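You operate a simulated robot arm through the tools that you are given. There is no shell and no other tool. Be economical: measure what you need, move in short steps, check, and stop when the job is done.

You run a simulated two-armed robot. Do the job below in one go: nothing can be reset, and whatever is moved stays where it is left.

Task
Measure the distance between the two holes of the block on the glass.
Fine: zero on the small hole, then read on the big one; leave the block on the glass; keep power, computer, light and zoom as set.

It is judged by the outcome, as a careful person would: the job done as asked, and still so three seconds after it is handed in. It fails if anything else is knocked over, pushed out of place, dropped, spilled or broken.

Robot
Two 7-joint arms with two-finger parallel grippers on one trunk, on a base that drives. Base frame: it is fixed to the floor where the robot stands at the start and does not move with it; the origin is under the middle of the robot, x ahead of it, y to its left, z up. Readings come in mm, rad, newtons and seconds.
The left shoulder is at the start at [20, 170, 1278], the right one opposite. With the tool pointing down near the work surface each hand reaches from about 220 to 680 mm from the robot's upright axis, wherever it stands, measured 20 degrees to its own side. Places, roughly: focus knob [600, 0, 900]; grey power button [700, 1000, 800]; light knob [700, 0, 900]; old screen [900, 1000, 1100]; read key [500, 600, 900]; red power switch [700, 600, 900]; x knob [600, 400, 1000]; y knob [600, 200, 1000]; zero key [600, 600, 900]; zoom knob [600, 100, 900]. Payload 3.8 kg a hand.
The tool frame of a hand sits at the grasp point between the pads (the TCP): z along the fingers, y along the line on which they close. The tips reach 30 mm beyond it. Largest opening 110 mm; finger width 20, thickness 10; the body of the gripper, 48 by 112 mm, starts 55 mm behind the TCP.
Orientation is that of the tool frame in the base frame, as a unit quaternion [w, x, y, z]. With the fingers straight down and closing along the base's y, the tool's x points along the base's -x, its y along +y and its z along -z.

Tools
- The arms move only by the tool drive_tool. It takes "left_steps", "right_steps" or both (then of equal length, played together; a hand with none holds still); each is a list of rows, each an object of numbers (a shift or turn left out is 0, a gripper value left out holds the last): "tx", "ty", "tz": the shift along the tool's x, y, z in cm; "ax", "ay", "az": the turn, a rotation vector about the tool's x, y, z in rad; "fingers": the opening, from 0 (shut) to 1 (fully open). In form: [{"tx": .., "ty": .., "tz": .., "ax": .., "ay": .., "az": .., "fingers": ..}, ...]. A call has 1 to 10 rows; each row is the pose to reach, as a shift and turn from the pose commanded when the call began, along the tool's axes at that moment. Rows are played at 5 a second. More than 50 mm and 0.15 rad between two rows, or a gripper value outside its range, and nothing of the call is played. A pose out of reach is approached as far as the arm can. The call stops where the force on the tool passes 40 N (or 10 N more than at its start, if that is more) or the arm is blocked; 0.2 s more then pass. The fingers move at their own pace (about 72 mm/s each) and stop on an object; they squeeze with about 26 N. The grip force told is the motor's: it shows also when the fingers shut on nothing. Time passes only in rows, and 0.2 s behind the last, so rows that repeat a pose let the fingers close. The reply holds the time, the measured pose of the TCP, the force on the tool along the base axes, the opening and the grip force, in the units named above and with some noise, with the torque about the TCP (base axes, N m) and any sound that the robot's microphone picked up.
- Cameras (640 x 400 px; columns grow to the right, rows downward): "scene" is now at [103.3, 39.3, 1437.9]; the picture's right is [0.43, -0.90, 0.00], its down [-0.43, -0.20, -0.88] and it looks along [0.79, 0.38, -0.47] (base axes); focal length 271 px, centre (320, 200). "left" rides on the left gripper at [72, -17, -103] in its tool frame; the picture's right is [0.23, 0.97, 0.00], its down [-0.76, 0.18, -0.62] and it looks along [-0.61, 0.14, 0.78] (tool axes); focal length 222 px, centre (320, 200). "right" rides on the right gripper at [72, 17, -103] in its tool frame; the picture's right is [-0.23, 0.97, 0.00], its down [-0.76, -0.18, -0.62] and it looks along [-0.61, -0.14, 0.78] (tool axes); focal length 222 px, centre (320, 200). There is no depth. A picture from a camera that has moved, and an enlarged one, comes with that camera's place and axes in the base frame and with its lens.
- capture(camera): a new picture of that camera. The clock stands still meanwhile.
- raise_lower(by): slides the trunk up (or, below 0, down) by that many mm; the arms and the scene camera ride with it, the base frame stays. It gives what a move gives, with no picture.
- drive_base(legs): drives the robot by 1 to 6 legs, each [ahead, turn to the left] in mm and rad, along the robot's own axes; the way and the turn of a leg run together, so that a leg with both is an arc; at most 1500 mm and 3.142 rad a leg. The arms and the cameras ride along, it lands a little off, and it stops where it bumps. It gives what a move gives.
- turn_head(pan, tilt): turns the head with the scene camera to pan (to the left, within 1.396 rad either way) and tilt (down, from -0.506 to 1.204), counted from straight ahead of the robot. It gives what a move gives.
- close_up(camera, box): a new picture of the part [left, top, right, bottom] of that camera's present view, enlarged. The clock stands still meanwhile.
- close_job(): hands the job in; it is judged then, once.

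Go step by step. Nothing tells you exact positions but the pictures and the camera data: compare them with the known pose of the tool, close in by small moves and look again before you grip or let go. The budget is 120 turns and 108 pictures, counting those below and the enlarged ones. Unless the task says otherwise, let go and move clear before handing in, and close with one line.

The tools are called after ">>>" by a JSON object that holds its "fn" and its "kwargs". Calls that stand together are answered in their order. drive_tool: Moves the arms, as the interface text tells. Its arguments: {"type":"object","properties":{"left_steps":{"type":"array","items":{"type":"object","properties":{"tx":{"type":"number"},"ty":{"type":"number"},"tz":{"type":"number"},"ax":{"type":"number"},"ay":{"type":"number"},"az":{"type":"number"},"fingers":{"type":"number"}}}},"right_steps":{"type":"array","items":{"type":"object","properties":{"tx":{"type":"number"},"ty":{"type":"number"},"tz":{"type":"number"},"ax":{"type":"number"},"ay":{"type":"number"},"az":{"type":"number"},"fingers":{"type":"number"}}}}},"required":[]} The other tools are called the same way: raise_lower (by) slides the trunk up or down; drive_base (legs) drives the base; turn_head (pan, tilt) turns the head that bears the scene camera; capture (camera) takes a picture; close_up (camera, box) takes an enlarged picture of a part of a camera's view; close_job () hands the job in.

At the start:

```text
time_s: 0.0
left_position: [276.5, 426.8, 1235.6]
left_orientation: [0.001, 0.0, 1.0, 0.001]
left_wrist_force: [-0.1, -0.4, -0.2]
left_wrist_torque: [-0.03, -0.02, 0.02]
left_opening: 110.0
left_grip_force: 0.2
right_position: [290.3, 26.1, 1307.2]
right_orientation: [0.0, -0.001, 1.0, 0.0]
right_wrist_force: [0.0, 0.2, -0.1]
right_wrist_torque: [0.02, 0.0, -0.01]
right_opening: 110.2
right_grip_force: 0.0
trunk travel left (down, up): [-375.0, 195.0]
robot x, y, heading: [-0.8, 1.3, 0.004]
head pan, tilt: [0.447, 0.494]
```

scene: 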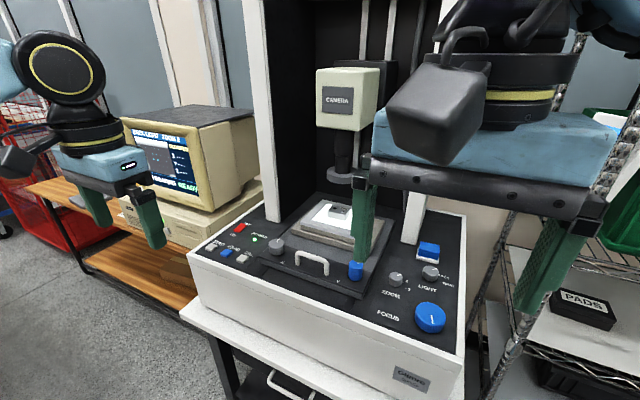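
right: 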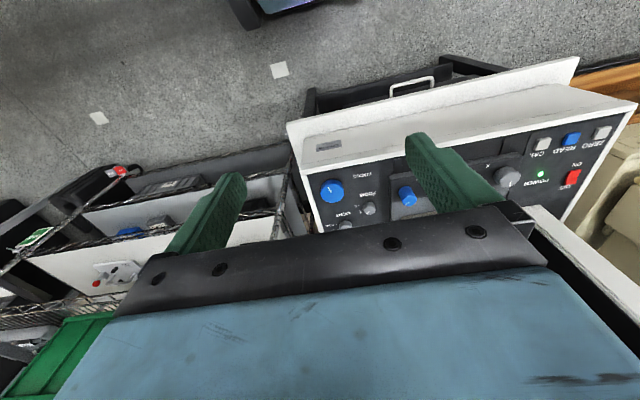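
left: 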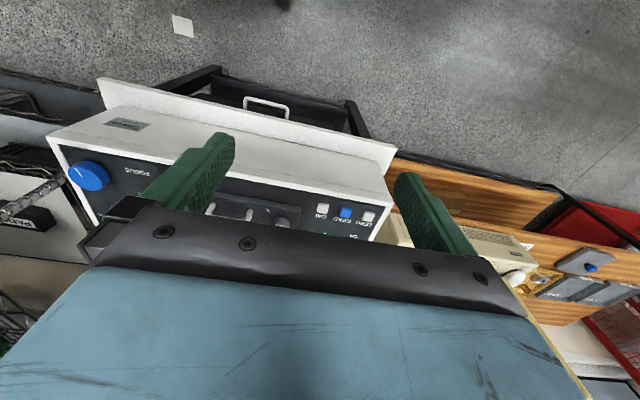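

I see a video measuring machine with its stage, knobs and keys, and an old computer screen on the left. First I look closer at the screen and the panel.

>>> {"fn": "close_up", "kwargs": {"camera": "scene", "box": [110, 100, 270, 200]}}

>>> {"fn": "close_up", "kwargs": {"camera": "scene", "box": [190, 180, 470, 355]}}

```text
4.00 times, centred on (190, 150) of scene
camera zoom: at [103.3, 39.3, 1437.9], right [0.43, -0.9, 0.0], down [-0.43, -0.2, -0.88], along [0.79, 0.38, -0.47], focal length 1085 px, centre (840, 400)
```

zoom: 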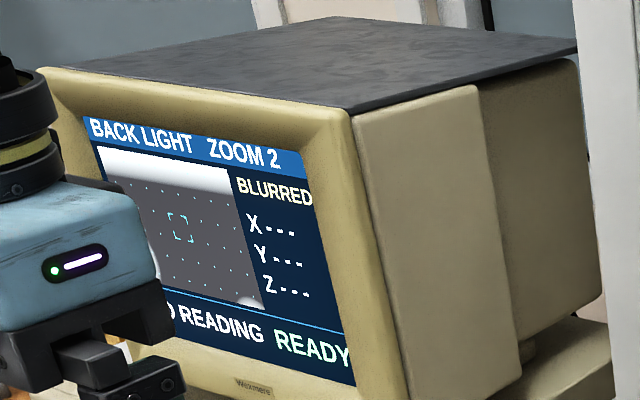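

```text
2.29 times, centred on (330, 268) of scene
camera zoom: at [103.3, 39.3, 1437.9], right [0.43, -0.9, 0.0], down [-0.43, -0.2, -0.88], along [0.79, 0.38, -0.47], focal length 620 px, centre (297, 46)
```

zoom: 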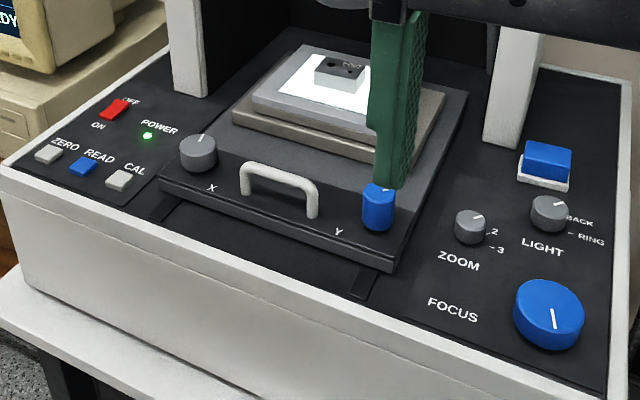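

The picture is blurred, so the job takes focusing, then X/Y centring on each hole, and finally the keys. The X knob and keys (x≈620, y≈430–600) lie at the edge of reach, so I shift the robot about 270 mm to its left first.

>>> {"fn": "turn_head", "kwargs": {"pan": 1.3, "tilt": 0.5}}

>>> {"fn": "capture", "kwargs": {"camera": "scene"}}

```text
time_s: 1.2
left_position: [276.1, 427.3, 1236.2]
left_orientation: [0.001, -0.001, 1.0, 0.0]
left_wrist_force: [-0.4, 0.0, -1.4]
left_wrist_torque: [0.03, 0.03, -0.03]
left_opening: 110.2
left_grip_force: 0.0
right_position: [290.4, 26.9, 1307.8]
right_orientation: [0.0, 0.0, 1.0, 0.0]
right_wrist_force: [0.6, 0.1, -0.5]
right_wrist_torque: [0.02, 0.01, 0.01]
right_opening: 110.2
right_grip_force: 0.1
trunk travel left (down, up): [-375.0, 195.0]
robot x, y, heading: [-1.6, 0.9, -0.001]
head pan, tilt: [1.3, 0.499]
```

```text
102 pictures are left
camera scene: at [45.5, 87.6, 1437.4], right [0.96, -0.27, 0.0], down [-0.13, -0.46, -0.88], along [0.24, 0.85, -0.48], focal length 271 px, centre (320, 200)
```

scene: 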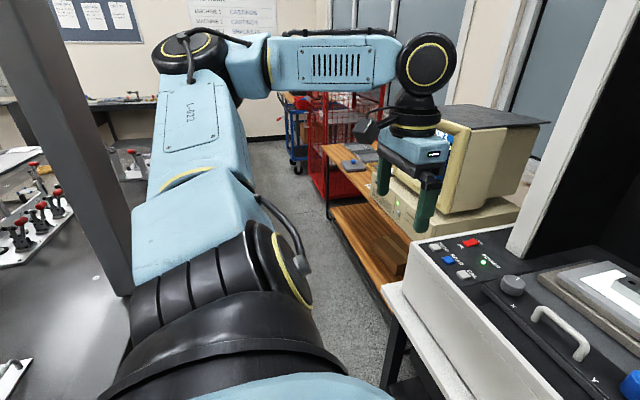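

A bench with a post stands behind on the left, so a wide left turn risks the elbow. I check the right side before choosing how to shift the base.

>>> {"fn": "turn_head", "kwargs": {"pan": -1.396, "tilt": 0.5}}

>>> {"fn": "capture", "kwargs": {"camera": "scene"}}

```text
time_s: 3.6
left_position: [276.3, 427.4, 1236.3]
left_orientation: [0.001, 0.0, 1.0, 0.001]
left_wrist_force: [0.3, 0.5, -0.2]
left_wrist_torque: [-0.06, 0.03, 0.01]
left_opening: 109.8
left_grip_force: 0.1
right_position: [291.3, 27.0, 1306.9]
right_orientation: [0.0, 0.0, 1.0, 0.0]
right_wrist_force: [0.1, -0.4, 0.1]
right_wrist_torque: [0.0, 0.0, -0.01]
right_opening: 109.7
right_grip_force: 0.1
trunk travel left (down, up): [-375.0, 195.0]
robot x, y, heading: [0.0, 2.6, -0.001]
head pan, tilt: [-1.396, 0.499]
```

```text
101 pictures are left
camera scene: at [36.9, -89.7, 1437.4], right [-0.98, -0.17, 0.0], down [-0.08, 0.47, -0.88], along [0.15, -0.86, -0.48], focal length 271 px, centre (320, 200)
```

scene: 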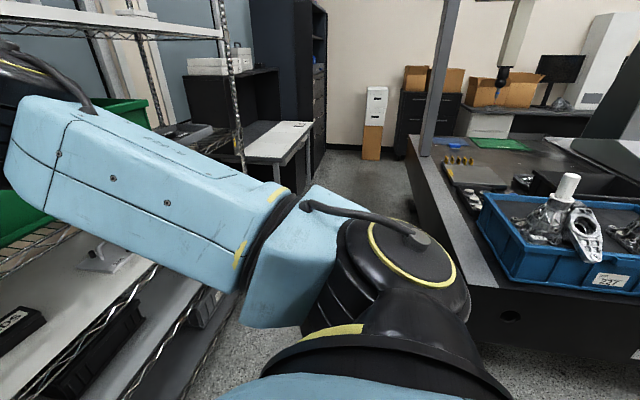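

The bench edge behind is at x≈-270. I tuck the left hand in, then shift with a right-turn reverse: 90 mm ahead, turn right, back up, turn back, and ahead 80 mm.

>>> {"fn": "drive_tool", "kwargs": {"left_steps": [{"tx": 1.5, "ty": -4}, {"tx": 3, "ty": -8}, {"tx": 4, "ty": -10}]}}

>>> {"fn": "drive_base", "kwargs": {"legs": [[90, 0], [0, -0.9], [-135, 0], [0, 0.9], [80, 0]]}}

>>> {"fn": "turn_head", "kwargs": {"pan": 0.35, "tilt": 0.7}}

>>> {"fn": "capture", "kwargs": {"camera": "scene"}}

```text
time_s: 4.4
left_position: [233.3, 325.3, 1235.3]
left_orientation: [0.001, -0.001, 1.0, 0.001]
left_wrist_force: [0.8, -0.1, -0.3]
left_wrist_torque: [0.03, -0.02, 0.02]
left_opening: 110.1
left_grip_force: 0.0
right_position: [291.4, 25.9, 1306.9]
right_orientation: [-0.001, 0.0, 1.0, 0.001]
right_wrist_force: [-0.2, 0.0, -1.0]
right_wrist_torque: [0.03, -0.01, 0.03]
right_opening: 110.2
right_grip_force: 0.1
trunk travel left (down, up): [-375.0, 195.0]
robot x, y, heading: [1.7, -1.5, -0.004]
head pan, tilt: [-1.396, 0.499]
```

```text
time_s: 11.7
left_position: [321.8, 432.4, 1234.6]
left_orientation: [0.0, 0.004, 1.0, 0.0]
left_wrist_force: [0.0, 0.4, -0.2]
left_wrist_torque: [0.0, 0.03, 0.0]
left_opening: 110.2
left_grip_force: 0.1
right_position: [375.8, 131.6, 1306.7]
right_orientation: [0.0, 0.004, 1.0, 0.0]
right_wrist_force: [0.3, 0.5, 0.1]
right_wrist_torque: [-0.02, 0.05, 0.0]
right_opening: 110.0
right_grip_force: 0.1
trunk travel left (down, up): [-375.0, 195.0]
robot x, y, heading: [85.2, 107.7, -0.012]
head pan, tilt: [-1.396, 0.499]
```

```text
time_s: 13.5
left_position: [320.6, 432.3, 1234.7]
left_orientation: [0.001, 0.004, 1.0, 0.0]
left_wrist_force: [-0.3, -0.3, -0.1]
left_wrist_torque: [-0.04, 0.01, 0.02]
left_opening: 110.1
left_grip_force: 0.0
right_position: [375.5, 131.6, 1307.7]
right_orientation: [-0.001, 0.004, 1.0, 0.0]
right_wrist_force: [-0.2, 0.2, 0.3]
right_wrist_torque: [0.01, -0.02, 0.01]
right_opening: 110.0
right_grip_force: 0.0
trunk travel left (down, up): [-375.0, 195.0]
robot x, y, heading: [87.0, 108.7, -0.008]
head pan, tilt: [0.351, 0.7]
```

```text
100 pictures are left
camera scene: at [185.9, 135.8, 1419.7], right [0.33, -0.94, 0.0], down [-0.61, -0.22, -0.77], along [0.72, 0.26, -0.64], focal length 271 px, centre (320, 200)
```

scene: 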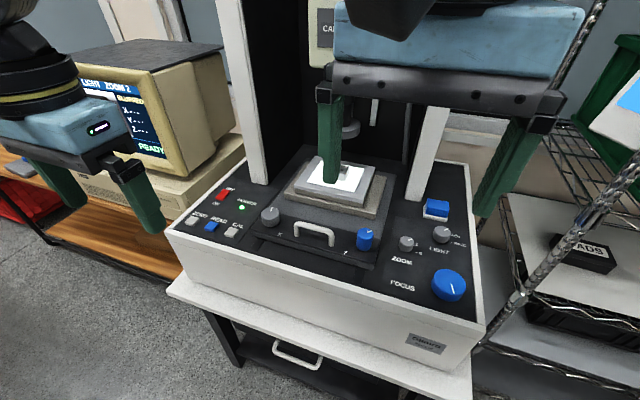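

The base is now at about (87, 109). I bring the right hand over the focus knob and the left hand over the X knob, still high.

>>> {"fn": "drive_tool", "kwargs": {"left_steps": [{"tx": -4}, {"tx": -8}, {"tx": -12}, {"tx": -16}, {"tx": -20}, {"tx": -22}, {"tx": -22, "tz": 4}, {"tx": -22, "tz": 8}], "right_steps": [{"tx": -2, "ty": -2.5}, {"tx": -4, "ty": -5}, {"tx": -7, "ty": -7.5}, {"tx": -10, "ty": -10}, {"tx": -13, "ty": -12}, {"tx": -16, "ty": -13.5, "tz": 3}, {"tx": -19, "ty": -13.5, "tz": 7}, {"tx": -20, "ty": -13.5, "tz": 11}]}}

>>> {"fn": "capture", "kwargs": {"camera": "right"}}

>>> {"fn": "capture", "kwargs": {"camera": "left"}}

>>> {"fn": "capture", "kwargs": {"camera": "scene"}}

```text
time_s: 15.3
left_position: [543.6, 428.4, 1154.7]
left_orientation: [0.001, 0.005, 1.0, 0.0]
left_wrist_force: [-0.3, -0.8, -0.2]
left_wrist_torque: [0.0, 0.01, -0.01]
left_opening: 110.1
left_grip_force: 0.1
right_position: [577.3, -6.6, 1194.3]
right_orientation: [0.001, 0.004, 1.0, 0.0]
right_wrist_force: [-0.4, -0.7, 0.6]
right_wrist_torque: [0.01, -0.01, -0.02]
right_opening: 110.2
right_grip_force: 0.0
trunk travel left (down, up): [-375.0, 195.0]
robot x, y, heading: [84.8, 106.5, -0.007]
head pan, tilt: [0.351, 0.7]
```

```text
99 pictures are left
camera right: at [505.9, 10.8, 1298.3], right [0.24, 0.97, 0.0], down [0.76, -0.18, 0.62], along [0.61, -0.15, -0.78], focal length 222 px, centre (320, 200)
```

right: 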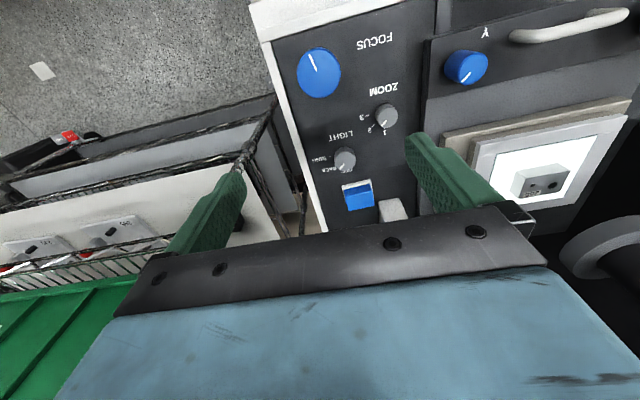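

```text
98 pictures are left
camera left: at [470.9, 411.3, 1258.8], right [-0.22, 0.98, 0.0], down [0.76, 0.17, 0.62], along [0.61, 0.14, -0.78], focal length 222 px, centre (320, 200)
```

left: 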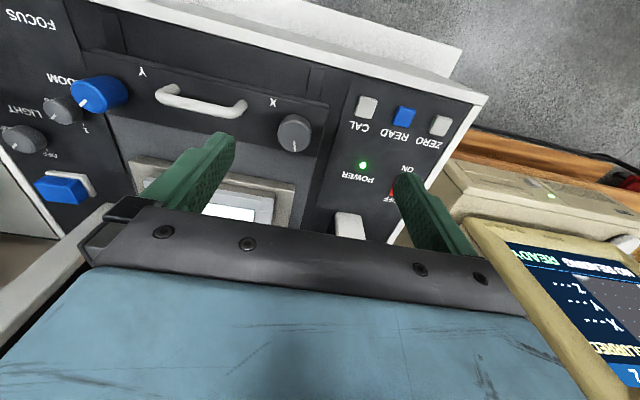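

```text
97 pictures are left
camera scene: at [186.9, 135.2, 1419.6], right [0.33, -0.94, 0.0], down [-0.61, -0.22, -0.76], along [0.72, 0.26, -0.64], focal length 271 px, centre (320, 200)
```

scene: 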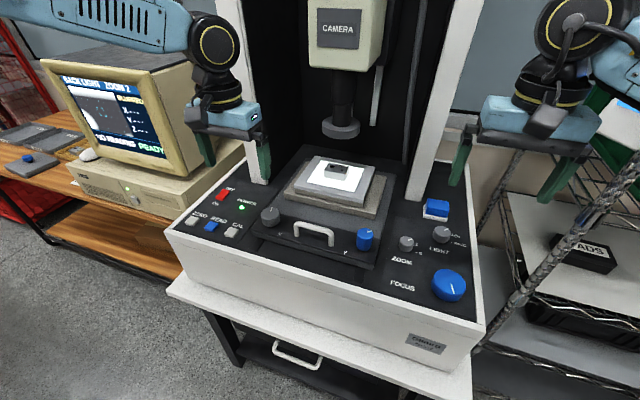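

Both hands hang over the machine and the screen is readable. The focus knob triangulates to about (559, -5, top 940), so I lower the right hand around it with the fingers open.

>>> {"fn": "drive_tool", "kwargs": {"right_steps": [{"tx": 1.8, "ty": 0.2, "tz": 4}, {"tx": 1.8, "ty": 0.2, "tz": 8}, {"tx": 1.8, "ty": 0.2, "tz": 12}, {"tx": 1.8, "ty": 0.2, "tz": 16}, {"tx": 1.8, "ty": 0.2, "tz": 20}]}}

>>> {"fn": "capture", "kwargs": {"camera": "right"}}

>>> {"fn": "close_up", "kwargs": {"camera": "scene", "box": [380, 180, 540, 280]}}

>>> {"fn": "close_up", "kwargs": {"camera": "scene", "box": [50, 65, 186, 150]}}

```text
time_s: 16.5
left_position: [541.9, 428.8, 1155.0]
left_orientation: [0.001, 0.005, 1.0, 0.001]
left_wrist_force: [-0.2, -0.9, -0.4]
left_wrist_torque: [-0.02, 0.05, 0.03]
left_opening: 110.0
left_grip_force: 0.1
right_position: [557.2, -3.1, 997.8]
right_orientation: [0.0, 0.004, 1.0, 0.002]
right_wrist_force: [-0.6, 0.5, 0.1]
right_wrist_torque: [0.01, 0.01, -0.01]
right_opening: 109.8
right_grip_force: 0.0
trunk travel left (down, up): [-375.0, 195.0]
robot x, y, heading: [87.0, 107.0, -0.01]
head pan, tilt: [0.351, 0.7]
```

```text
96 pictures are left
camera right: at [486.0, 13.4, 1100.3], right [0.24, 0.97, 0.0], down [0.76, -0.19, 0.62], along [0.61, -0.15, -0.78], focal length 222 px, centre (320, 200)
```

right: 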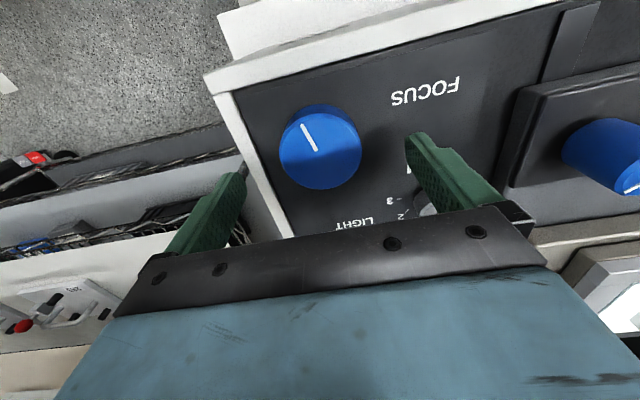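

```text
4.00 times, centred on (460, 230) of scene
camera zoom: at [186.2, 135.8, 1419.7], right [0.33, -0.94, 0.0], down [-0.61, -0.22, -0.76], along [0.72, 0.26, -0.64], focal length 1085 px, centre (-240, 80)
```

zoom: 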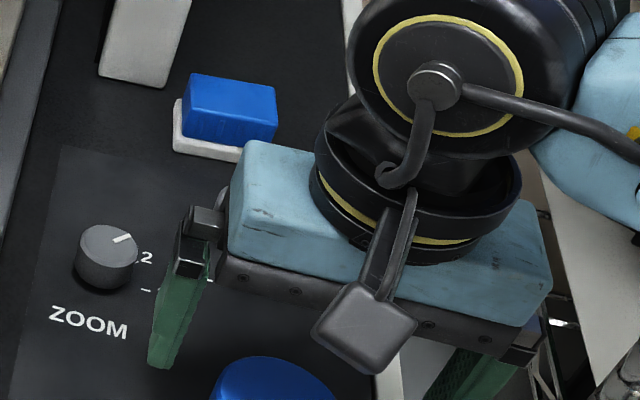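

```text
4.71 times, centred on (118, 108) of scene
camera zoom: at [186.2, 135.8, 1419.7], right [0.33, -0.94, 0.0], down [-0.61, -0.22, -0.76], along [0.72, 0.26, -0.64], focal length 1277 px, centre (1271, 635)
```

zoom: 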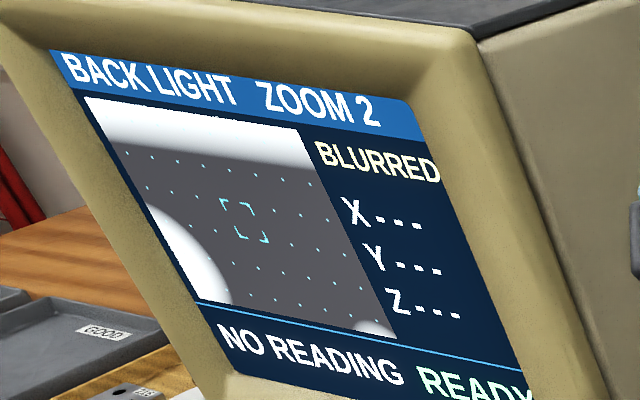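

The knob sits centred under the right hand. I lower the hand around it, close the fingers and look at the screen.

>>> {"fn": "drive_tool", "kwargs": {"right_steps": [{"tx": 0.2, "tz": 3}, {"tx": 0.2, "tz": 5}, {"tx": 0.2, "tz": 5.5}, {"tx": 0.2, "tz": 5.5, "fingers": 0.3}, {"tx": 0.2, "tz": 5.5, "fingers": 0.3}, {"tx": 0.2, "tz": 5.5, "fingers": 0.3}]}}

>>> {"fn": "capture", "kwargs": {"camera": "scene"}}

```text
time_s: 17.2
left_position: [540.1, 430.4, 1157.8]
left_orientation: [0.002, 0.004, 1.0, 0.0]
left_wrist_force: [0.6, 1.0, -1.6]
left_wrist_torque: [-0.04, -0.02, 0.02]
left_opening: 110.0
left_grip_force: 0.0
right_position: [553.6, -2.9, 952.2]
right_orientation: [0.004, 0.006, 1.0, -0.001]
right_wrist_force: [-19.0, -2.5, 23.8]
right_wrist_torque: [-1.45, 0.8, -1.07]
right_opening: 110.2
right_grip_force: 0.1
trunk travel left (down, up): [-375.0, 195.0]
robot x, y, heading: [81.6, 106.8, -0.011]
head pan, tilt: [0.351, 0.7]
stopped in row 3 (right hand): the force on the tool passed its limit at 48 N (the readings are from after the stop); the commanded pose is now the measured one
```

```text
93 pictures are left
camera scene: at [183.1, 135.7, 1420.0], right [0.33, -0.94, 0.0], down [-0.61, -0.22, -0.77], along [0.72, 0.26, -0.64], focal length 271 px, centre (320, 200)
```

scene: 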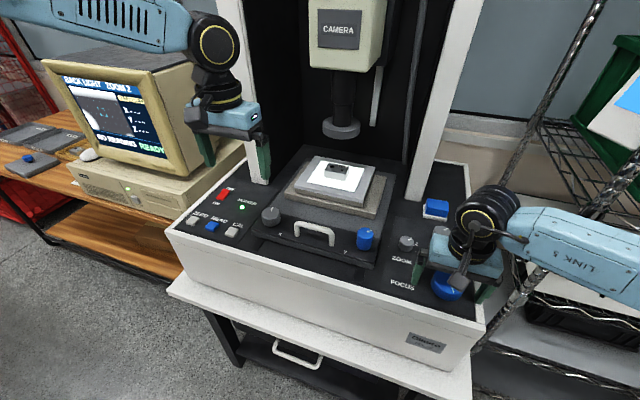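

A right-side fingertip touched something, probably the white rim, at tip height 922. I lift, narrow the opening and look.

>>> {"fn": "drive_tool", "kwargs": {"right_steps": [{"tz": -1.5, "fingers": 0.75}, {"tz": -2.5, "fingers": 0.75}, {"tz": -2.5, "fingers": 0.75}]}}

>>> {"fn": "capture", "kwargs": {"camera": "right"}}

>>> {"fn": "close_up", "kwargs": {"camera": "scene", "box": [380, 230, 508, 310]}}

```text
time_s: 18.1
left_position: [542.7, 428.4, 1156.0]
left_orientation: [0.0, 0.005, 1.0, 0.0]
left_wrist_force: [-0.4, 0.1, 0.0]
left_wrist_torque: [0.03, -0.03, -0.01]
left_opening: 109.8
left_grip_force: 0.1
right_position: [558.0, -3.5, 974.7]
right_orientation: [0.005, 0.004, 1.0, 0.001]
right_wrist_force: [-0.6, -0.7, -0.6]
right_wrist_torque: [-0.02, 0.0, 0.01]
right_opening: 82.4
right_grip_force: 0.1
trunk travel left (down, up): [-375.0, 195.0]
robot x, y, heading: [88.3, 105.7, -0.014]
head pan, tilt: [0.351, 0.7]
```

```text
92 pictures are left
camera right: at [485.7, 14.3, 1077.1], right [0.24, 0.97, 0.0], down [0.75, -0.18, 0.63], along [0.61, -0.15, -0.78], focal length 222 px, centre (320, 200)
```

right: 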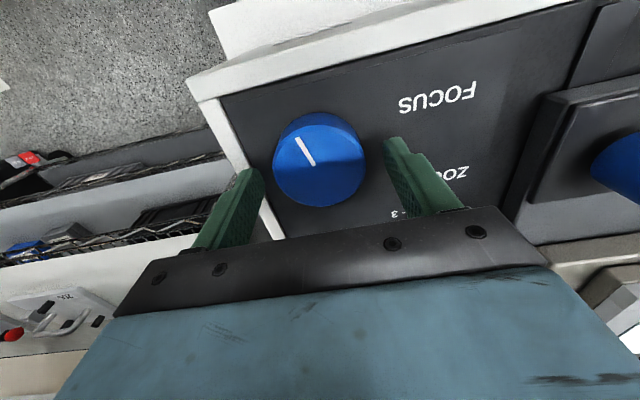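

```text
5.00 times, centred on (444, 270) of scene
camera zoom: at [186.3, 135.7, 1419.6], right [0.33, -0.94, 0.0], down [-0.61, -0.22, -0.76], along [0.72, 0.26, -0.64], focal length 1356 px, centre (-300, -150)
```

zoom: 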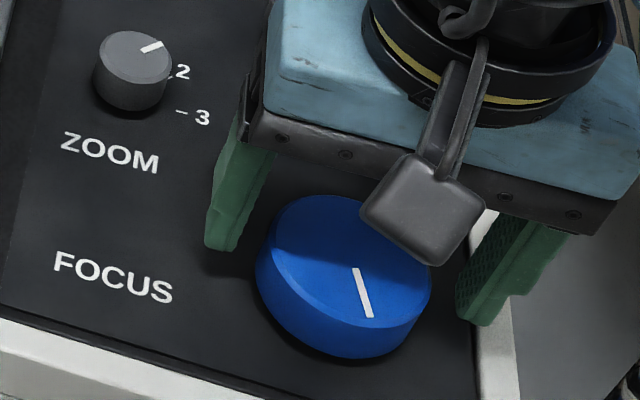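

The rim is just beside the right finger, so I turn the gripper about 45° to clear it. Then I lower and close on the knob.

>>> {"fn": "drive_tool", "kwargs": {"right_steps": [{"ty": -0.1, "az": 0.14}, {"ty": -0.1, "az": 0.28}, {"ty": -0.1, "az": 0.42}, {"ty": -0.1, "az": 0.56}, {"ty": -0.1, "az": 0.7}, {"ty": -0.1, "az": 0.8, "tz": 1}, {"ty": -0.1, "az": 0.8, "tz": 3}, {"ty": -0.1, "az": 0.8, "tz": 3.8, "fingers": 0.3}, {"ty": -0.1, "az": 0.8, "tz": 3.8, "fingers": 0.3}, {"ty": -0.1, "az": 0.8, "tz": 3.8, "fingers": 0.3}]}}

>>> {"fn": "close_up", "kwargs": {"camera": "scene", "box": [380, 230, 508, 310]}}

>>> {"fn": "capture", "kwargs": {"camera": "right"}}

```text
time_s: 19.7
left_position: [540.3, 427.5, 1156.2]
left_orientation: [0.001, 0.004, 1.0, 0.0]
left_wrist_force: [0.0, 1.1, 0.5]
left_wrist_torque: [-0.01, 0.05, 0.03]
left_opening: 109.9
left_grip_force: 0.1
right_position: [557.9, -2.8, 953.2]
right_orientation: [0.004, 0.394, 0.919, 0.004]
right_wrist_force: [-7.3, 0.6, 15.6]
right_wrist_torque: [-0.94, 1.28, 0.01]
right_opening: 59.9
right_grip_force: 13.9
trunk travel left (down, up): [-375.0, 195.0]
robot x, y, heading: [84.4, 110.0, -0.011]
head pan, tilt: [0.351, 0.7]
stopped in row 8 (right hand): the force on the tool passed its limit at 55 N (the readings are from after the stop); the commanded pose is now the measured one
```

```text
5.00 times, centred on (444, 270) of scene
camera zoom: at [184.8, 135.3, 1419.8], right [0.33, -0.94, 0.0], down [-0.61, -0.21, -0.77], along [0.72, 0.26, -0.64], focal length 1356 px, centre (-300, -150)
```

zoom: 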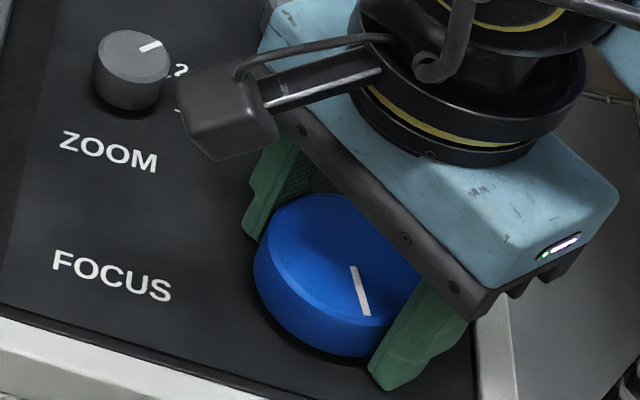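

```text
89 pictures are left
camera right: at [520.5, 60.0, 1055.6], right [0.86, 0.51, 0.01], down [0.39, -0.68, 0.62], along [0.32, -0.53, -0.78], focal length 222 px, centre (320, 200)
```

right: 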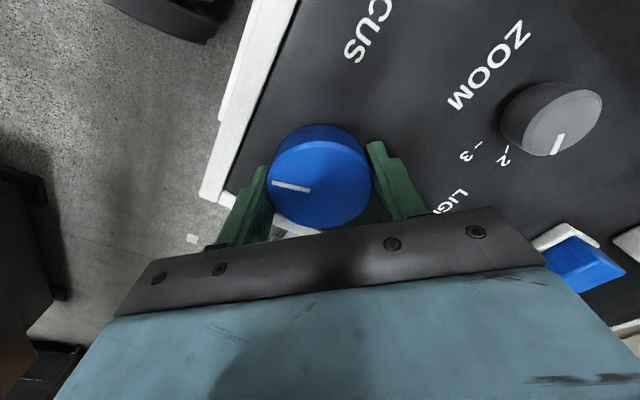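

The tips reached the panel at about z 923. I raise 4 mm and close gently on the knob.

>>> {"fn": "drive_tool", "kwargs": {"right_steps": [{"tz": -0.4, "fingers": 0.3}, {"tz": -0.5, "fingers": 0.3}, {"tz": -0.5, "fingers": 0.3}]}}

>>> {"fn": "drive_tool", "kwargs": {"right_steps": [{"az": 0.1}, {"az": 0.2}, {"az": 0.3}, {"az": 0.3}]}}

>>> {"fn": "close_up", "kwargs": {"camera": "scene", "box": [50, 65, 186, 150]}}

>>> {"fn": "close_up", "kwargs": {"camera": "scene", "box": [380, 230, 508, 310]}}

```text
time_s: 20.5
left_position: [542.2, 429.5, 1156.1]
left_orientation: [0.0, 0.004, 1.0, 0.001]
left_wrist_force: [-0.5, 0.2, -0.5]
left_wrist_torque: [0.01, -0.01, 0.04]
left_opening: 110.0
left_grip_force: 0.0
right_position: [558.8, -4.1, 952.8]
right_orientation: [0.002, 0.394, 0.919, 0.0]
right_wrist_force: [-7.4, 8.1, -27.9]
right_wrist_torque: [-0.57, 0.1, 0.07]
right_opening: 59.3
right_grip_force: 45.1
trunk travel left (down, up): [-375.0, 195.0]
robot x, y, heading: [85.4, 107.5, -0.009]
head pan, tilt: [0.351, 0.7]
```

```text
time_s: 21.5
left_position: [541.5, 429.0, 1156.1]
left_orientation: [-0.001, 0.004, 1.0, 0.0]
left_wrist_force: [-0.2, 0.6, 0.1]
left_wrist_torque: [0.01, 0.0, -0.01]
left_opening: 110.3
left_grip_force: 0.1
right_position: [558.8, -3.5, 952.4]
right_orientation: [0.002, 0.529, 0.849, 0.001]
right_wrist_force: [-11.1, 8.7, -26.3]
right_wrist_torque: [0.11, 0.81, 0.0]
right_opening: 59.3
right_grip_force: 45.0
trunk travel left (down, up): [-375.0, 195.0]
robot x, y, heading: [85.6, 105.7, -0.009]
head pan, tilt: [0.351, 0.7]
```

```text
4.71 times, centred on (118, 108) of scene
camera zoom: at [186.6, 136.4, 1419.5], right [0.33, -0.94, 0.0], down [-0.61, -0.22, -0.76], along [0.72, 0.26, -0.64], focal length 1277 px, centre (1271, 635)
```

zoom: 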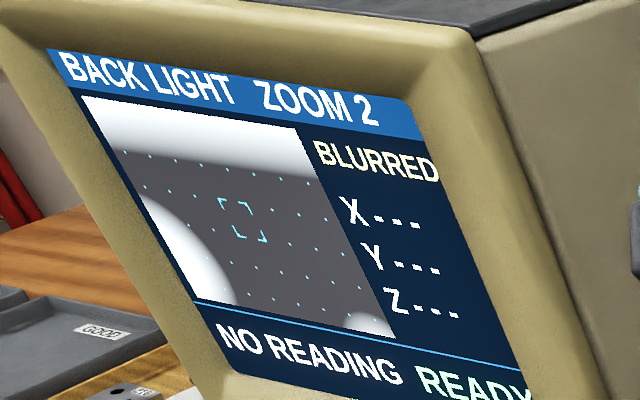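

```text
5.00 times, centred on (444, 270) of scene
camera zoom: at [186.6, 136.4, 1419.5], right [0.33, -0.94, 0.0], down [-0.61, -0.22, -0.76], along [0.72, 0.26, -0.64], focal length 1356 px, centre (-300, -150)
```

zoom: 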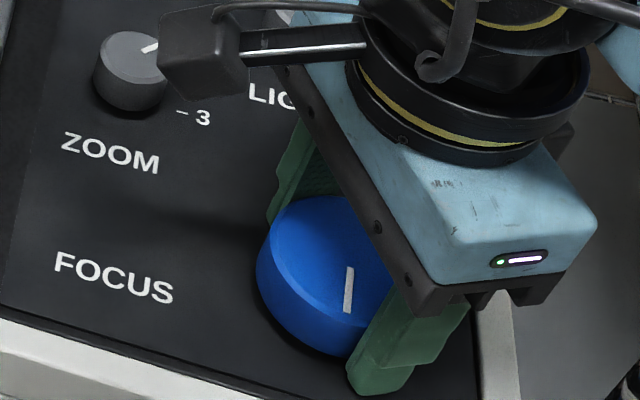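

The knob turns with the hand, with little visible change in blur yet. I keep turning the same way to see the trend.

>>> {"fn": "drive_tool", "kwargs": {"right_steps": [{"az": 0.14}, {"az": 0.28}, {"az": 0.42}, {"az": 0.56}, {"az": 0.7}, {"az": 0.84}, {"az": 0.98}, {"az": 0.98}]}}

>>> {"fn": "close_up", "kwargs": {"camera": "scene", "box": [50, 65, 186, 150]}}

```text
time_s: 23.3
left_position: [539.6, 429.4, 1155.9]
left_orientation: [0.001, 0.004, 1.0, 0.0]
left_wrist_force: [-0.4, -0.6, -0.1]
left_wrist_torque: [0.04, 0.0, 0.02]
left_opening: 109.9
left_grip_force: 0.1
right_position: [558.8, -2.5, 956.7]
right_orientation: [0.001, 0.865, 0.502, 0.007]
right_wrist_force: [-13.4, 0.2, -1.2]
right_wrist_torque: [0.07, 1.36, 1.28]
right_opening: 59.5
right_grip_force: 45.0
trunk travel left (down, up): [-375.0, 195.0]
robot x, y, heading: [89.7, 107.6, -0.012]
head pan, tilt: [0.351, 0.7]
```

```text
4.71 times, centred on (118, 108) of scene
camera zoom: at [184.4, 135.7, 1419.9], right [0.33, -0.94, 0.0], down [-0.61, -0.22, -0.77], along [0.72, 0.26, -0.64], focal length 1277 px, centre (1271, 635)
```

zoom: 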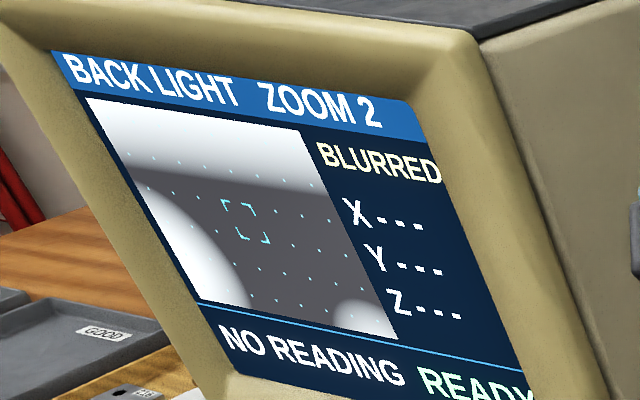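

The blur grew, so focus lies the other way. I turn back counter-clockwise.

>>> {"fn": "drive_tool", "kwargs": {"right_steps": [{"az": -0.15}, {"az": -0.3}, {"az": -0.45}, {"az": -0.6}, {"az": -0.75}, {"az": -0.9}, {"az": -1.05}, {"az": -1.2}, {"az": -1.35}, {"az": -1.5}]}}

>>> {"fn": "drive_tool", "kwargs": {"right_steps": [{"az": -0.15}, {"az": -0.3}, {"az": -0.45}, {"az": -0.6}, {"az": -0.6}]}}

>>> {"fn": "close_up", "kwargs": {"camera": "scene", "box": [50, 65, 186, 150]}}

>>> {"fn": "close_up", "kwargs": {"camera": "scene", "box": [380, 230, 508, 310]}}

```text
time_s: 25.5
left_position: [538.8, 428.9, 1157.4]
left_orientation: [0.001, 0.005, 1.0, 0.0]
left_wrist_force: [-0.4, 0.1, -0.2]
left_wrist_torque: [-0.01, 0.04, 0.02]
left_opening: 110.0
left_grip_force: 0.0
right_position: [558.1, -2.8, 958.2]
right_orientation: [0.006, 0.29, 0.957, 0.003]
right_wrist_force: [-11.9, 5.7, 10.0]
right_wrist_torque: [0.21, 1.05, -0.07]
right_opening: 59.6
right_grip_force: 45.1
trunk travel left (down, up): [-375.0, 195.0]
robot x, y, heading: [83.3, 107.9, -0.015]
head pan, tilt: [0.351, 0.7]
```

```text
time_s: 26.7
left_position: [539.8, 428.4, 1157.4]
left_orientation: [0.003, 0.004, 1.0, -0.001]
left_wrist_force: [-0.2, -0.1, 1.1]
left_wrist_torque: [0.02, -0.02, 0.02]
left_opening: 109.9
left_grip_force: 0.1
right_position: [558.1, -2.9, 956.7]
right_orientation: [0.007, -0.004, 1.0, 0.002]
right_wrist_force: [-11.5, 2.9, 8.2]
right_wrist_torque: [0.49, 0.45, 0.05]
right_opening: 59.2
right_grip_force: 45.9
trunk travel left (down, up): [-375.0, 195.0]
robot x, y, heading: [84.9, 108.5, -0.01]
head pan, tilt: [0.351, 0.7]
```

```text
4.71 times, centred on (118, 108) of scene
camera zoom: at [183.8, 136.1, 1419.8], right [0.33, -0.94, 0.0], down [-0.61, -0.22, -0.77], along [0.72, 0.26, -0.64], focal length 1277 px, centre (1271, 635)
```

zoom: 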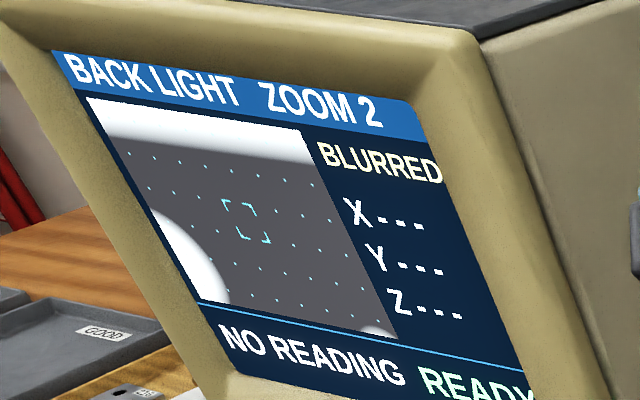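

```text
5.00 times, centred on (444, 270) of scene
camera zoom: at [183.8, 136.1, 1419.8], right [0.33, -0.94, 0.0], down [-0.61, -0.22, -0.77], along [0.72, 0.26, -0.64], focal length 1356 px, centre (-300, -150)
```

zoom: 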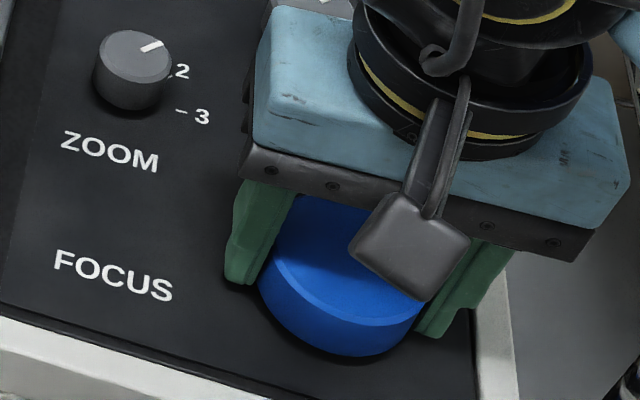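

It is sharper, so I continue the same way.

>>> {"fn": "drive_tool", "kwargs": {"right_steps": [{"az": -0.14}, {"az": -0.28}, {"az": -0.42}, {"az": -0.56}, {"az": -0.7}, {"az": -0.7}]}}

>>> {"fn": "close_up", "kwargs": {"camera": "scene", "box": [50, 65, 186, 150]}}

```text
time_s: 28.1
left_position: [539.6, 428.6, 1156.1]
left_orientation: [0.001, 0.004, 1.0, 0.0]
left_wrist_force: [0.2, 0.0, -0.7]
left_wrist_torque: [0.01, -0.02, -0.03]
left_opening: 110.0
left_grip_force: 0.0
right_position: [558.0, -2.5, 957.5]
right_orientation: [0.007, -0.348, 0.937, -0.001]
right_wrist_force: [-8.5, -0.6, 11.5]
right_wrist_torque: [1.54, 0.19, -0.03]
right_opening: 59.5
right_grip_force: 44.9
trunk travel left (down, up): [-375.0, 195.0]
robot x, y, heading: [85.2, 106.7, -0.01]
head pan, tilt: [0.351, 0.7]
```

```text
4.71 times, centred on (118, 108) of scene
camera zoom: at [183.9, 135.5, 1419.9], right [0.33, -0.94, 0.0], down [-0.61, -0.22, -0.77], along [0.72, 0.26, -0.64], focal length 1277 px, centre (1271, 635)
```

zoom: 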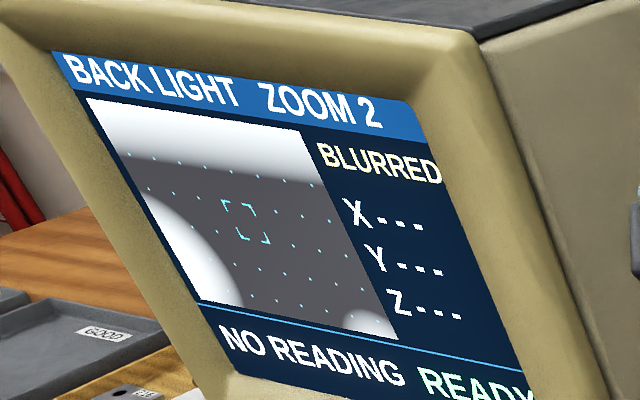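

That went past focus. The sharp point should be about 1.0 rad back.

>>> {"fn": "drive_tool", "kwargs": {"right_steps": [{"az": 0.14}, {"az": 0.28}, {"az": 0.42}, {"az": 0.56}, {"az": 0.7}, {"az": 0.84}, {"az": 0.98}, {"az": 1.0}, {"az": 1.0}]}}

>>> {"fn": "close_up", "kwargs": {"camera": "scene", "box": [50, 65, 186, 150]}}

```text
time_s: 30.1
left_position: [541.0, 428.7, 1156.3]
left_orientation: [0.002, 0.004, 1.0, 0.0]
left_wrist_force: [-0.4, 0.1, -0.4]
left_wrist_torque: [0.0, -0.01, 0.03]
left_opening: 110.0
left_grip_force: 0.1
right_position: [559.9, -3.4, 956.5]
right_orientation: [0.007, 0.146, 0.989, 0.002]
right_wrist_force: [-6.0, 1.7, 14.1]
right_wrist_torque: [-1.02, -0.12, 0.0]
right_opening: 59.2
right_grip_force: 44.8
trunk travel left (down, up): [-375.0, 195.0]
robot x, y, heading: [88.0, 107.6, -0.013]
head pan, tilt: [0.351, 0.7]
```

```text
4.71 times, centred on (118, 108) of scene
camera zoom: at [183.9, 136.3, 1419.9], right [0.33, -0.94, 0.0], down [-0.61, -0.22, -0.77], along [0.72, 0.26, -0.64], focal length 1277 px, centre (1271, 635)
```

zoom: 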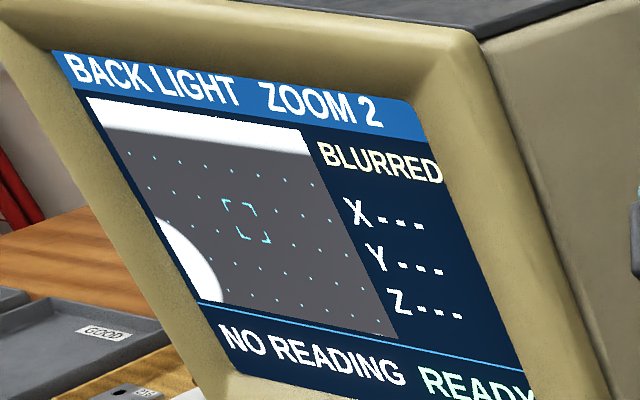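

Almost sharp. I turn another 0.13 rad the same way.

>>> {"fn": "drive_tool", "kwargs": {"right_steps": [{"az": 0.07}, {"az": 0.13}, {"az": 0.13}, {"az": 0.13}]}}

>>> {"fn": "close_up", "kwargs": {"camera": "scene", "box": [50, 65, 186, 150]}}

```text
time_s: 31.1
left_position: [540.7, 429.6, 1156.4]
left_orientation: [0.001, 0.004, 1.0, 0.0]
left_wrist_force: [0.1, 0.8, 0.2]
left_wrist_torque: [-0.01, 0.03, -0.04]
left_opening: 109.8
left_grip_force: 0.0
right_position: [559.5, -3.1, 957.9]
right_orientation: [0.006, 0.209, 0.978, 0.002]
right_wrist_force: [-4.4, 4.3, 11.7]
right_wrist_torque: [-0.86, -0.39, 0.0]
right_opening: 59.1
right_grip_force: 44.7
trunk travel left (down, up): [-375.0, 195.0]
robot x, y, heading: [83.6, 107.6, -0.01]
head pan, tilt: [0.351, 0.7]
```

```text
4.71 times, centred on (118, 108) of scene
camera zoom: at [184.4, 136.5, 1419.8], right [0.33, -0.94, 0.0], down [-0.61, -0.22, -0.77], along [0.72, 0.26, -0.64], focal length 1277 px, centre (1271, 635)
```

zoom: 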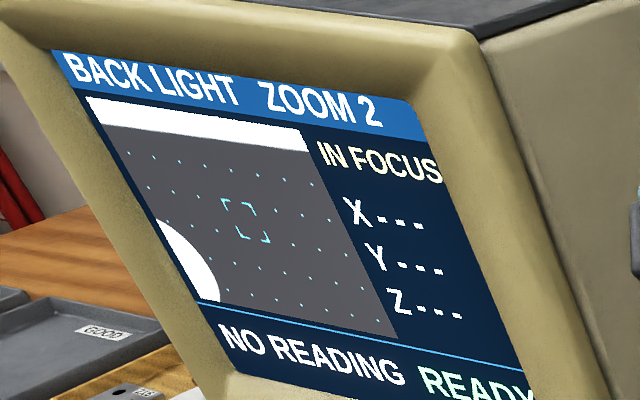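

The screen says IN FOCUS. I release the focus knob and lift the right hand, while the left hand goes over the X knob at about (582, 403, top 985).

>>> {"fn": "drive_tool", "kwargs": {"right_steps": [{"fingers": 0.72}, {"fingers": 0.72}, {"tz": -3}, {"tz": -7}, {"tz": -11}, {"tz": -14}], "left_steps": [{"tx": -2, "ty": -1.3}, {"tx": -4.1, "ty": -2.6}, {"tx": -4.1, "ty": -2.6, "tz": 3}, {"tx": -4.1, "ty": -2.6, "tz": 6}, {"tx": -4.1, "ty": -2.6, "tz": 8, "fingers": 0.6}, {"tx": -4.1, "ty": -2.6, "tz": 9, "fingers": 0.6}]}}

>>> {"fn": "capture", "kwargs": {"camera": "left"}}

>>> {"fn": "capture", "kwargs": {"camera": "scene"}}

```text
time_s: 32.5
left_position: [583.7, 403.4, 1065.9]
left_orientation: [0.001, 0.005, 1.0, 0.0]
left_wrist_force: [-0.3, 0.6, -0.6]
left_wrist_torque: [0.01, 0.0, 0.02]
left_opening: 66.0
left_grip_force: 0.0
right_position: [558.9, -1.7, 1096.5]
right_orientation: [0.006, 0.21, 0.978, 0.002]
right_wrist_force: [-0.6, -0.2, 0.6]
right_wrist_torque: [0.02, -0.01, -0.01]
right_opening: 79.1
right_grip_force: 0.1
trunk travel left (down, up): [-375.0, 195.0]
robot x, y, heading: [85.4, 102.3, -0.01]
head pan, tilt: [0.351, 0.7]
```

```text
80 pictures are left
camera left: at [511.4, 386.0, 1168.8], right [-0.22, 0.98, 0.0], down [0.76, 0.17, 0.62], along [0.61, 0.14, -0.78], focal length 222 px, centre (320, 200)
```

left: 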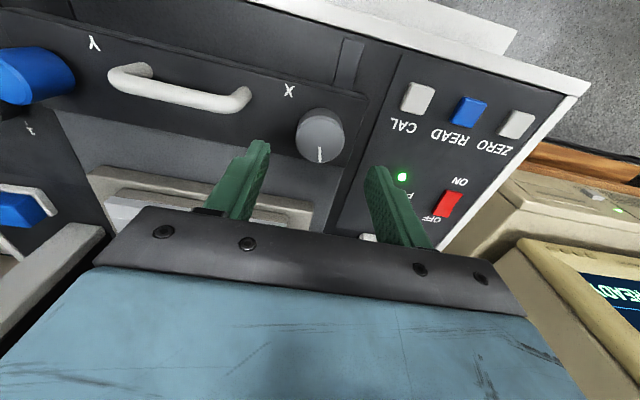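

```text
79 pictures are left
camera scene: at [185.8, 135.7, 1419.7], right [0.33, -0.94, 0.0], down [-0.61, -0.22, -0.76], along [0.72, 0.26, -0.64], focal length 271 px, centre (320, 200)
```

scene: 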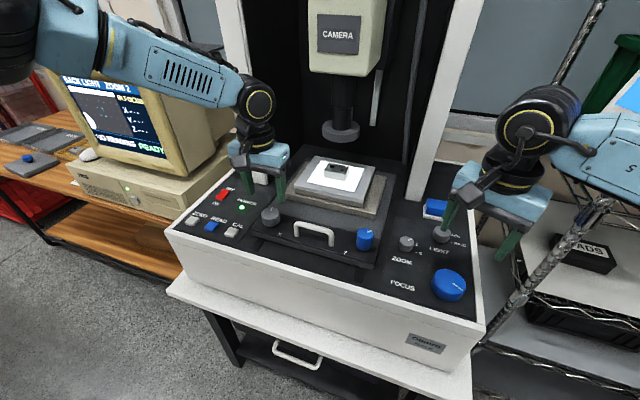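

The X knob refines to about (574, 400, top 990). I lower the left hand onto it and close, and bring the right hand toward the Y knob.

>>> {"fn": "drive_tool", "kwargs": {"left_steps": [{"tx": 0.9, "ty": -0.3, "tz": 2}, {"tx": 0.9, "ty": -0.3, "tz": 4}, {"tx": 0.9, "ty": -0.3, "tz": 5.5}, {"tx": 0.9, "ty": -0.3, "tz": 6.5}, {"tx": 0.9, "ty": -0.3, "tz": 6.5}], "right_steps": [{"az": -0.13}, {"az": -0.26}, {"az": -0.4}, {"az": -0.42}, {"az": -0.42}]}}

>>> {"fn": "capture", "kwargs": {"camera": "left"}}

>>> {"fn": "close_up", "kwargs": {"camera": "scene", "box": [220, 160, 380, 260]}}

>>> {"fn": "capture", "kwargs": {"camera": "right"}}

```text
time_s: 33.7
left_position: [573.5, 400.7, 1001.5]
left_orientation: [0.001, 0.004, 1.0, 0.0]
left_wrist_force: [0.1, -0.1, -0.1]
left_wrist_torque: [0.02, 0.02, -0.01]
left_opening: 66.1
left_grip_force: 0.0
right_position: [557.0, -3.4, 1094.7]
right_orientation: [0.006, 0.0, 1.0, 0.001]
right_wrist_force: [0.0, -0.5, -0.7]
right_wrist_torque: [0.02, 0.02, 0.03]
right_opening: 79.4
right_grip_force: 0.0
trunk travel left (down, up): [-375.0, 195.0]
robot x, y, heading: [85.0, 108.2, -0.014]
head pan, tilt: [0.351, 0.7]
```

```text
78 pictures are left
camera left: at [500.9, 382.2, 1103.8], right [-0.22, 0.98, 0.0], down [0.76, 0.17, 0.62], along [0.61, 0.14, -0.78], focal length 222 px, centre (320, 200)
```

left: 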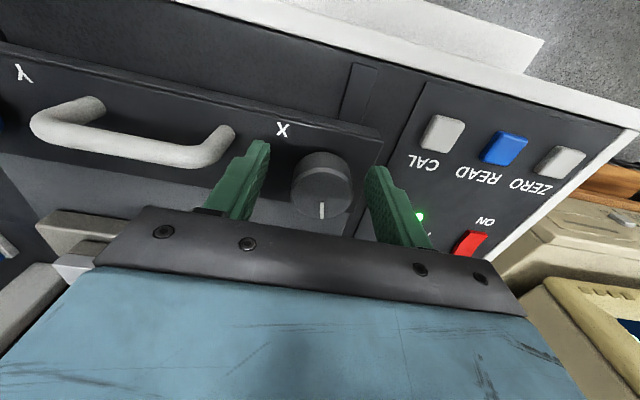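

```text
4.00 times, centred on (300, 210) of scene
camera zoom: at [185.8, 135.6, 1419.7], right [0.33, -0.94, 0.0], down [-0.61, -0.22, -0.77], along [0.72, 0.26, -0.64], focal length 1085 px, centre (400, 160)
```

zoom: 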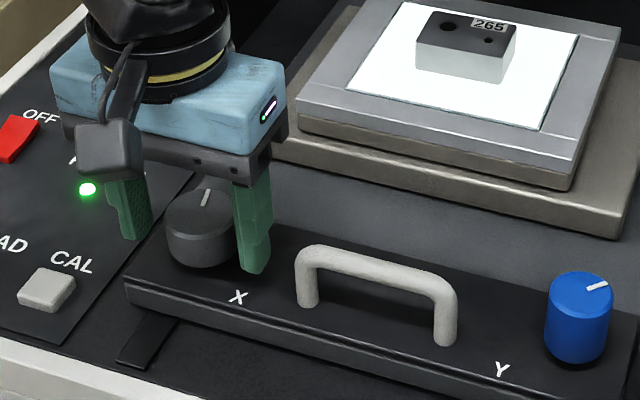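

```text
76 pictures are left
camera right: at [485.1, 12.5, 1198.1], right [0.23, 0.97, 0.01], down [0.75, -0.18, 0.63], along [0.62, -0.14, -0.78], focal length 222 px, centre (320, 200)
```

right: 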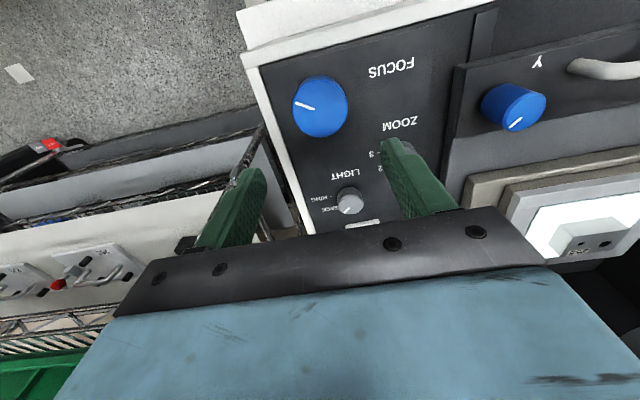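

The X knob is really at x≈584, so I shift the left hand 10 mm forward and grip. The right hand goes over the Y knob, about (590, 178).

>>> {"fn": "drive_tool", "kwargs": {"left_steps": [{"tx": -0.5, "tz": 0.2}, {"tx": -1.0, "tz": 0.3}, {"tx": -1.0, "tz": 0.3, "fingers": 0.15}, {"tx": -1.0, "tz": 0.3, "fingers": 0.15}, {"tx": -1.0, "tz": 0.3, "fingers": 0.15}, {"tx": -1.0, "tz": 0.3, "fingers": 0.15}], "right_steps": [{"tx": -1, "ty": 4}, {"tx": -2, "ty": 8}, {"tx": -3, "ty": 12}, {"tx": -3.3, "ty": 16}, {"tx": -3.3, "ty": 18.1, "fingers": 0.6}, {"tx": -3.3, "ty": 18.1, "fingers": 0.6}]}}

>>> {"fn": "capture", "kwargs": {"camera": "right"}}

>>> {"fn": "capture", "kwargs": {"camera": "scene"}}

```text
time_s: 35.1
left_position: [583.0, 404.6, 995.3]
left_orientation: [0.001, 0.004, 1.0, 0.002]
left_wrist_force: [3.8, 30.0, 11.5]
left_wrist_torque: [0.79, 0.54, 0.22]
left_opening: 42.9
left_grip_force: 44.7
right_position: [591.2, 181.6, 1095.2]
right_orientation: [0.006, -0.001, 1.0, 0.0]
right_wrist_force: [0.2, -0.3, 0.0]
right_wrist_torque: [0.02, 0.0, 0.04]
right_opening: 66.0
right_grip_force: 0.0
trunk travel left (down, up): [-375.0, 195.0]
robot x, y, heading: [84.9, 110.0, -0.008]
head pan, tilt: [0.351, 0.7]
```

```text
75 pictures are left
camera right: at [518.3, 197.4, 1198.6], right [0.23, 0.97, 0.0], down [0.75, -0.18, 0.63], along [0.62, -0.14, -0.77], focal length 222 px, centre (320, 200)
```

right: 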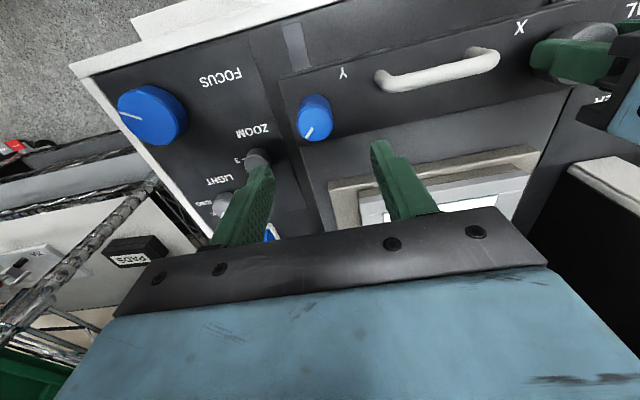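

```text
74 pictures are left
camera scene: at [185.5, 139.5, 1419.7], right [0.33, -0.94, 0.0], down [-0.61, -0.22, -0.76], along [0.72, 0.25, -0.64], focal length 271 px, centre (320, 200)
```

scene: 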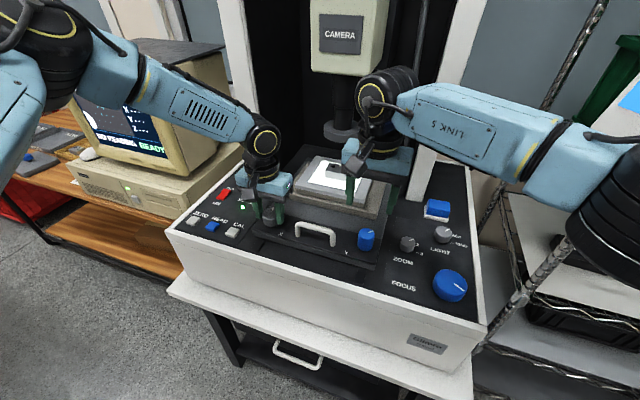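

The left hand grips the X knob, but the forearm now hides part of the screen. I check how much is visible.

>>> {"fn": "close_up", "kwargs": {"camera": "scene", "box": [60, 60, 220, 160]}}

```text
4.00 times, centred on (140, 110) of scene
camera zoom: at [185.5, 139.5, 1419.7], right [0.33, -0.94, 0.0], down [-0.61, -0.22, -0.76], along [0.72, 0.25, -0.64], focal length 1085 px, centre (1040, 560)
```

zoom: 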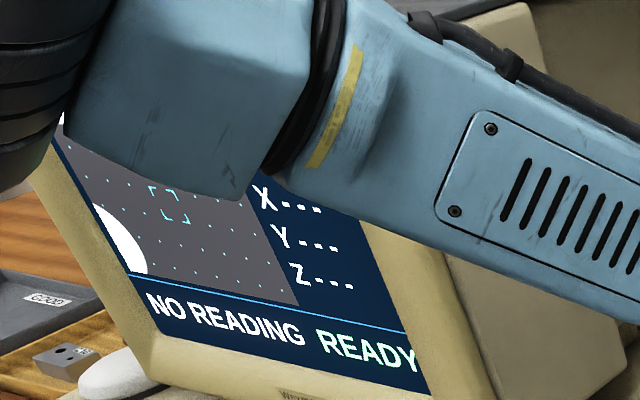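

The crosshair area and the readout are still visible, so I continue. I relax the side load and turn the X knob a little to learn its effect.

>>> {"fn": "drive_tool", "kwargs": {"left_steps": [{"ty": 0.4}, {"ty": 0.4, "az": 0.14}, {"ty": 0.4, "az": 0.28}, {"ty": 0.4, "az": 0.42}, {"ty": 0.4, "az": 0.5}, {"ty": 0.4, "az": 0.5}]}}

>>> {"fn": "close_up", "kwargs": {"camera": "scene", "box": [60, 60, 220, 160]}}

```text
time_s: 36.5
left_position: [583.9, 408.1, 996.6]
left_orientation: [0.001, 0.252, 0.968, 0.002]
left_wrist_force: [4.9, 33.6, 8.4]
left_wrist_torque: [0.24, -0.42, 0.24]
left_opening: 42.9
left_grip_force: 44.7
right_position: [591.2, 181.1, 1095.4]
right_orientation: [0.005, 0.0, 1.0, 0.0]
right_wrist_force: [0.3, 0.2, -0.1]
right_wrist_torque: [-0.02, 0.0, 0.02]
right_opening: 66.0
right_grip_force: 0.0
trunk travel left (down, up): [-375.0, 195.0]
robot x, y, heading: [82.8, 110.2, -0.012]
head pan, tilt: [0.351, 0.7]
```

```text
4.00 times, centred on (140, 110) of scene
camera zoom: at [185.6, 140.0, 1419.6], right [0.33, -0.94, 0.0], down [-0.61, -0.22, -0.76], along [0.72, 0.25, -0.64], focal length 1085 px, centre (1040, 560)
```

zoom: 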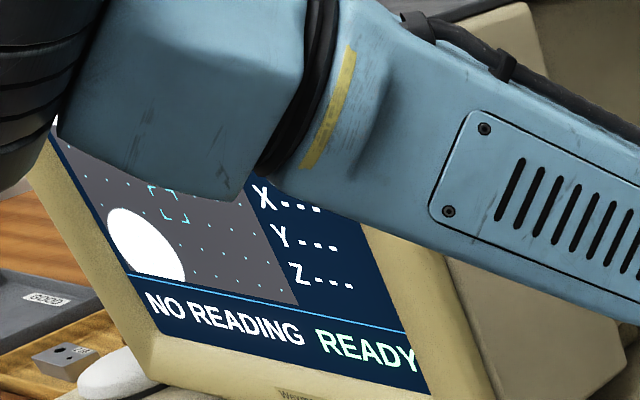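

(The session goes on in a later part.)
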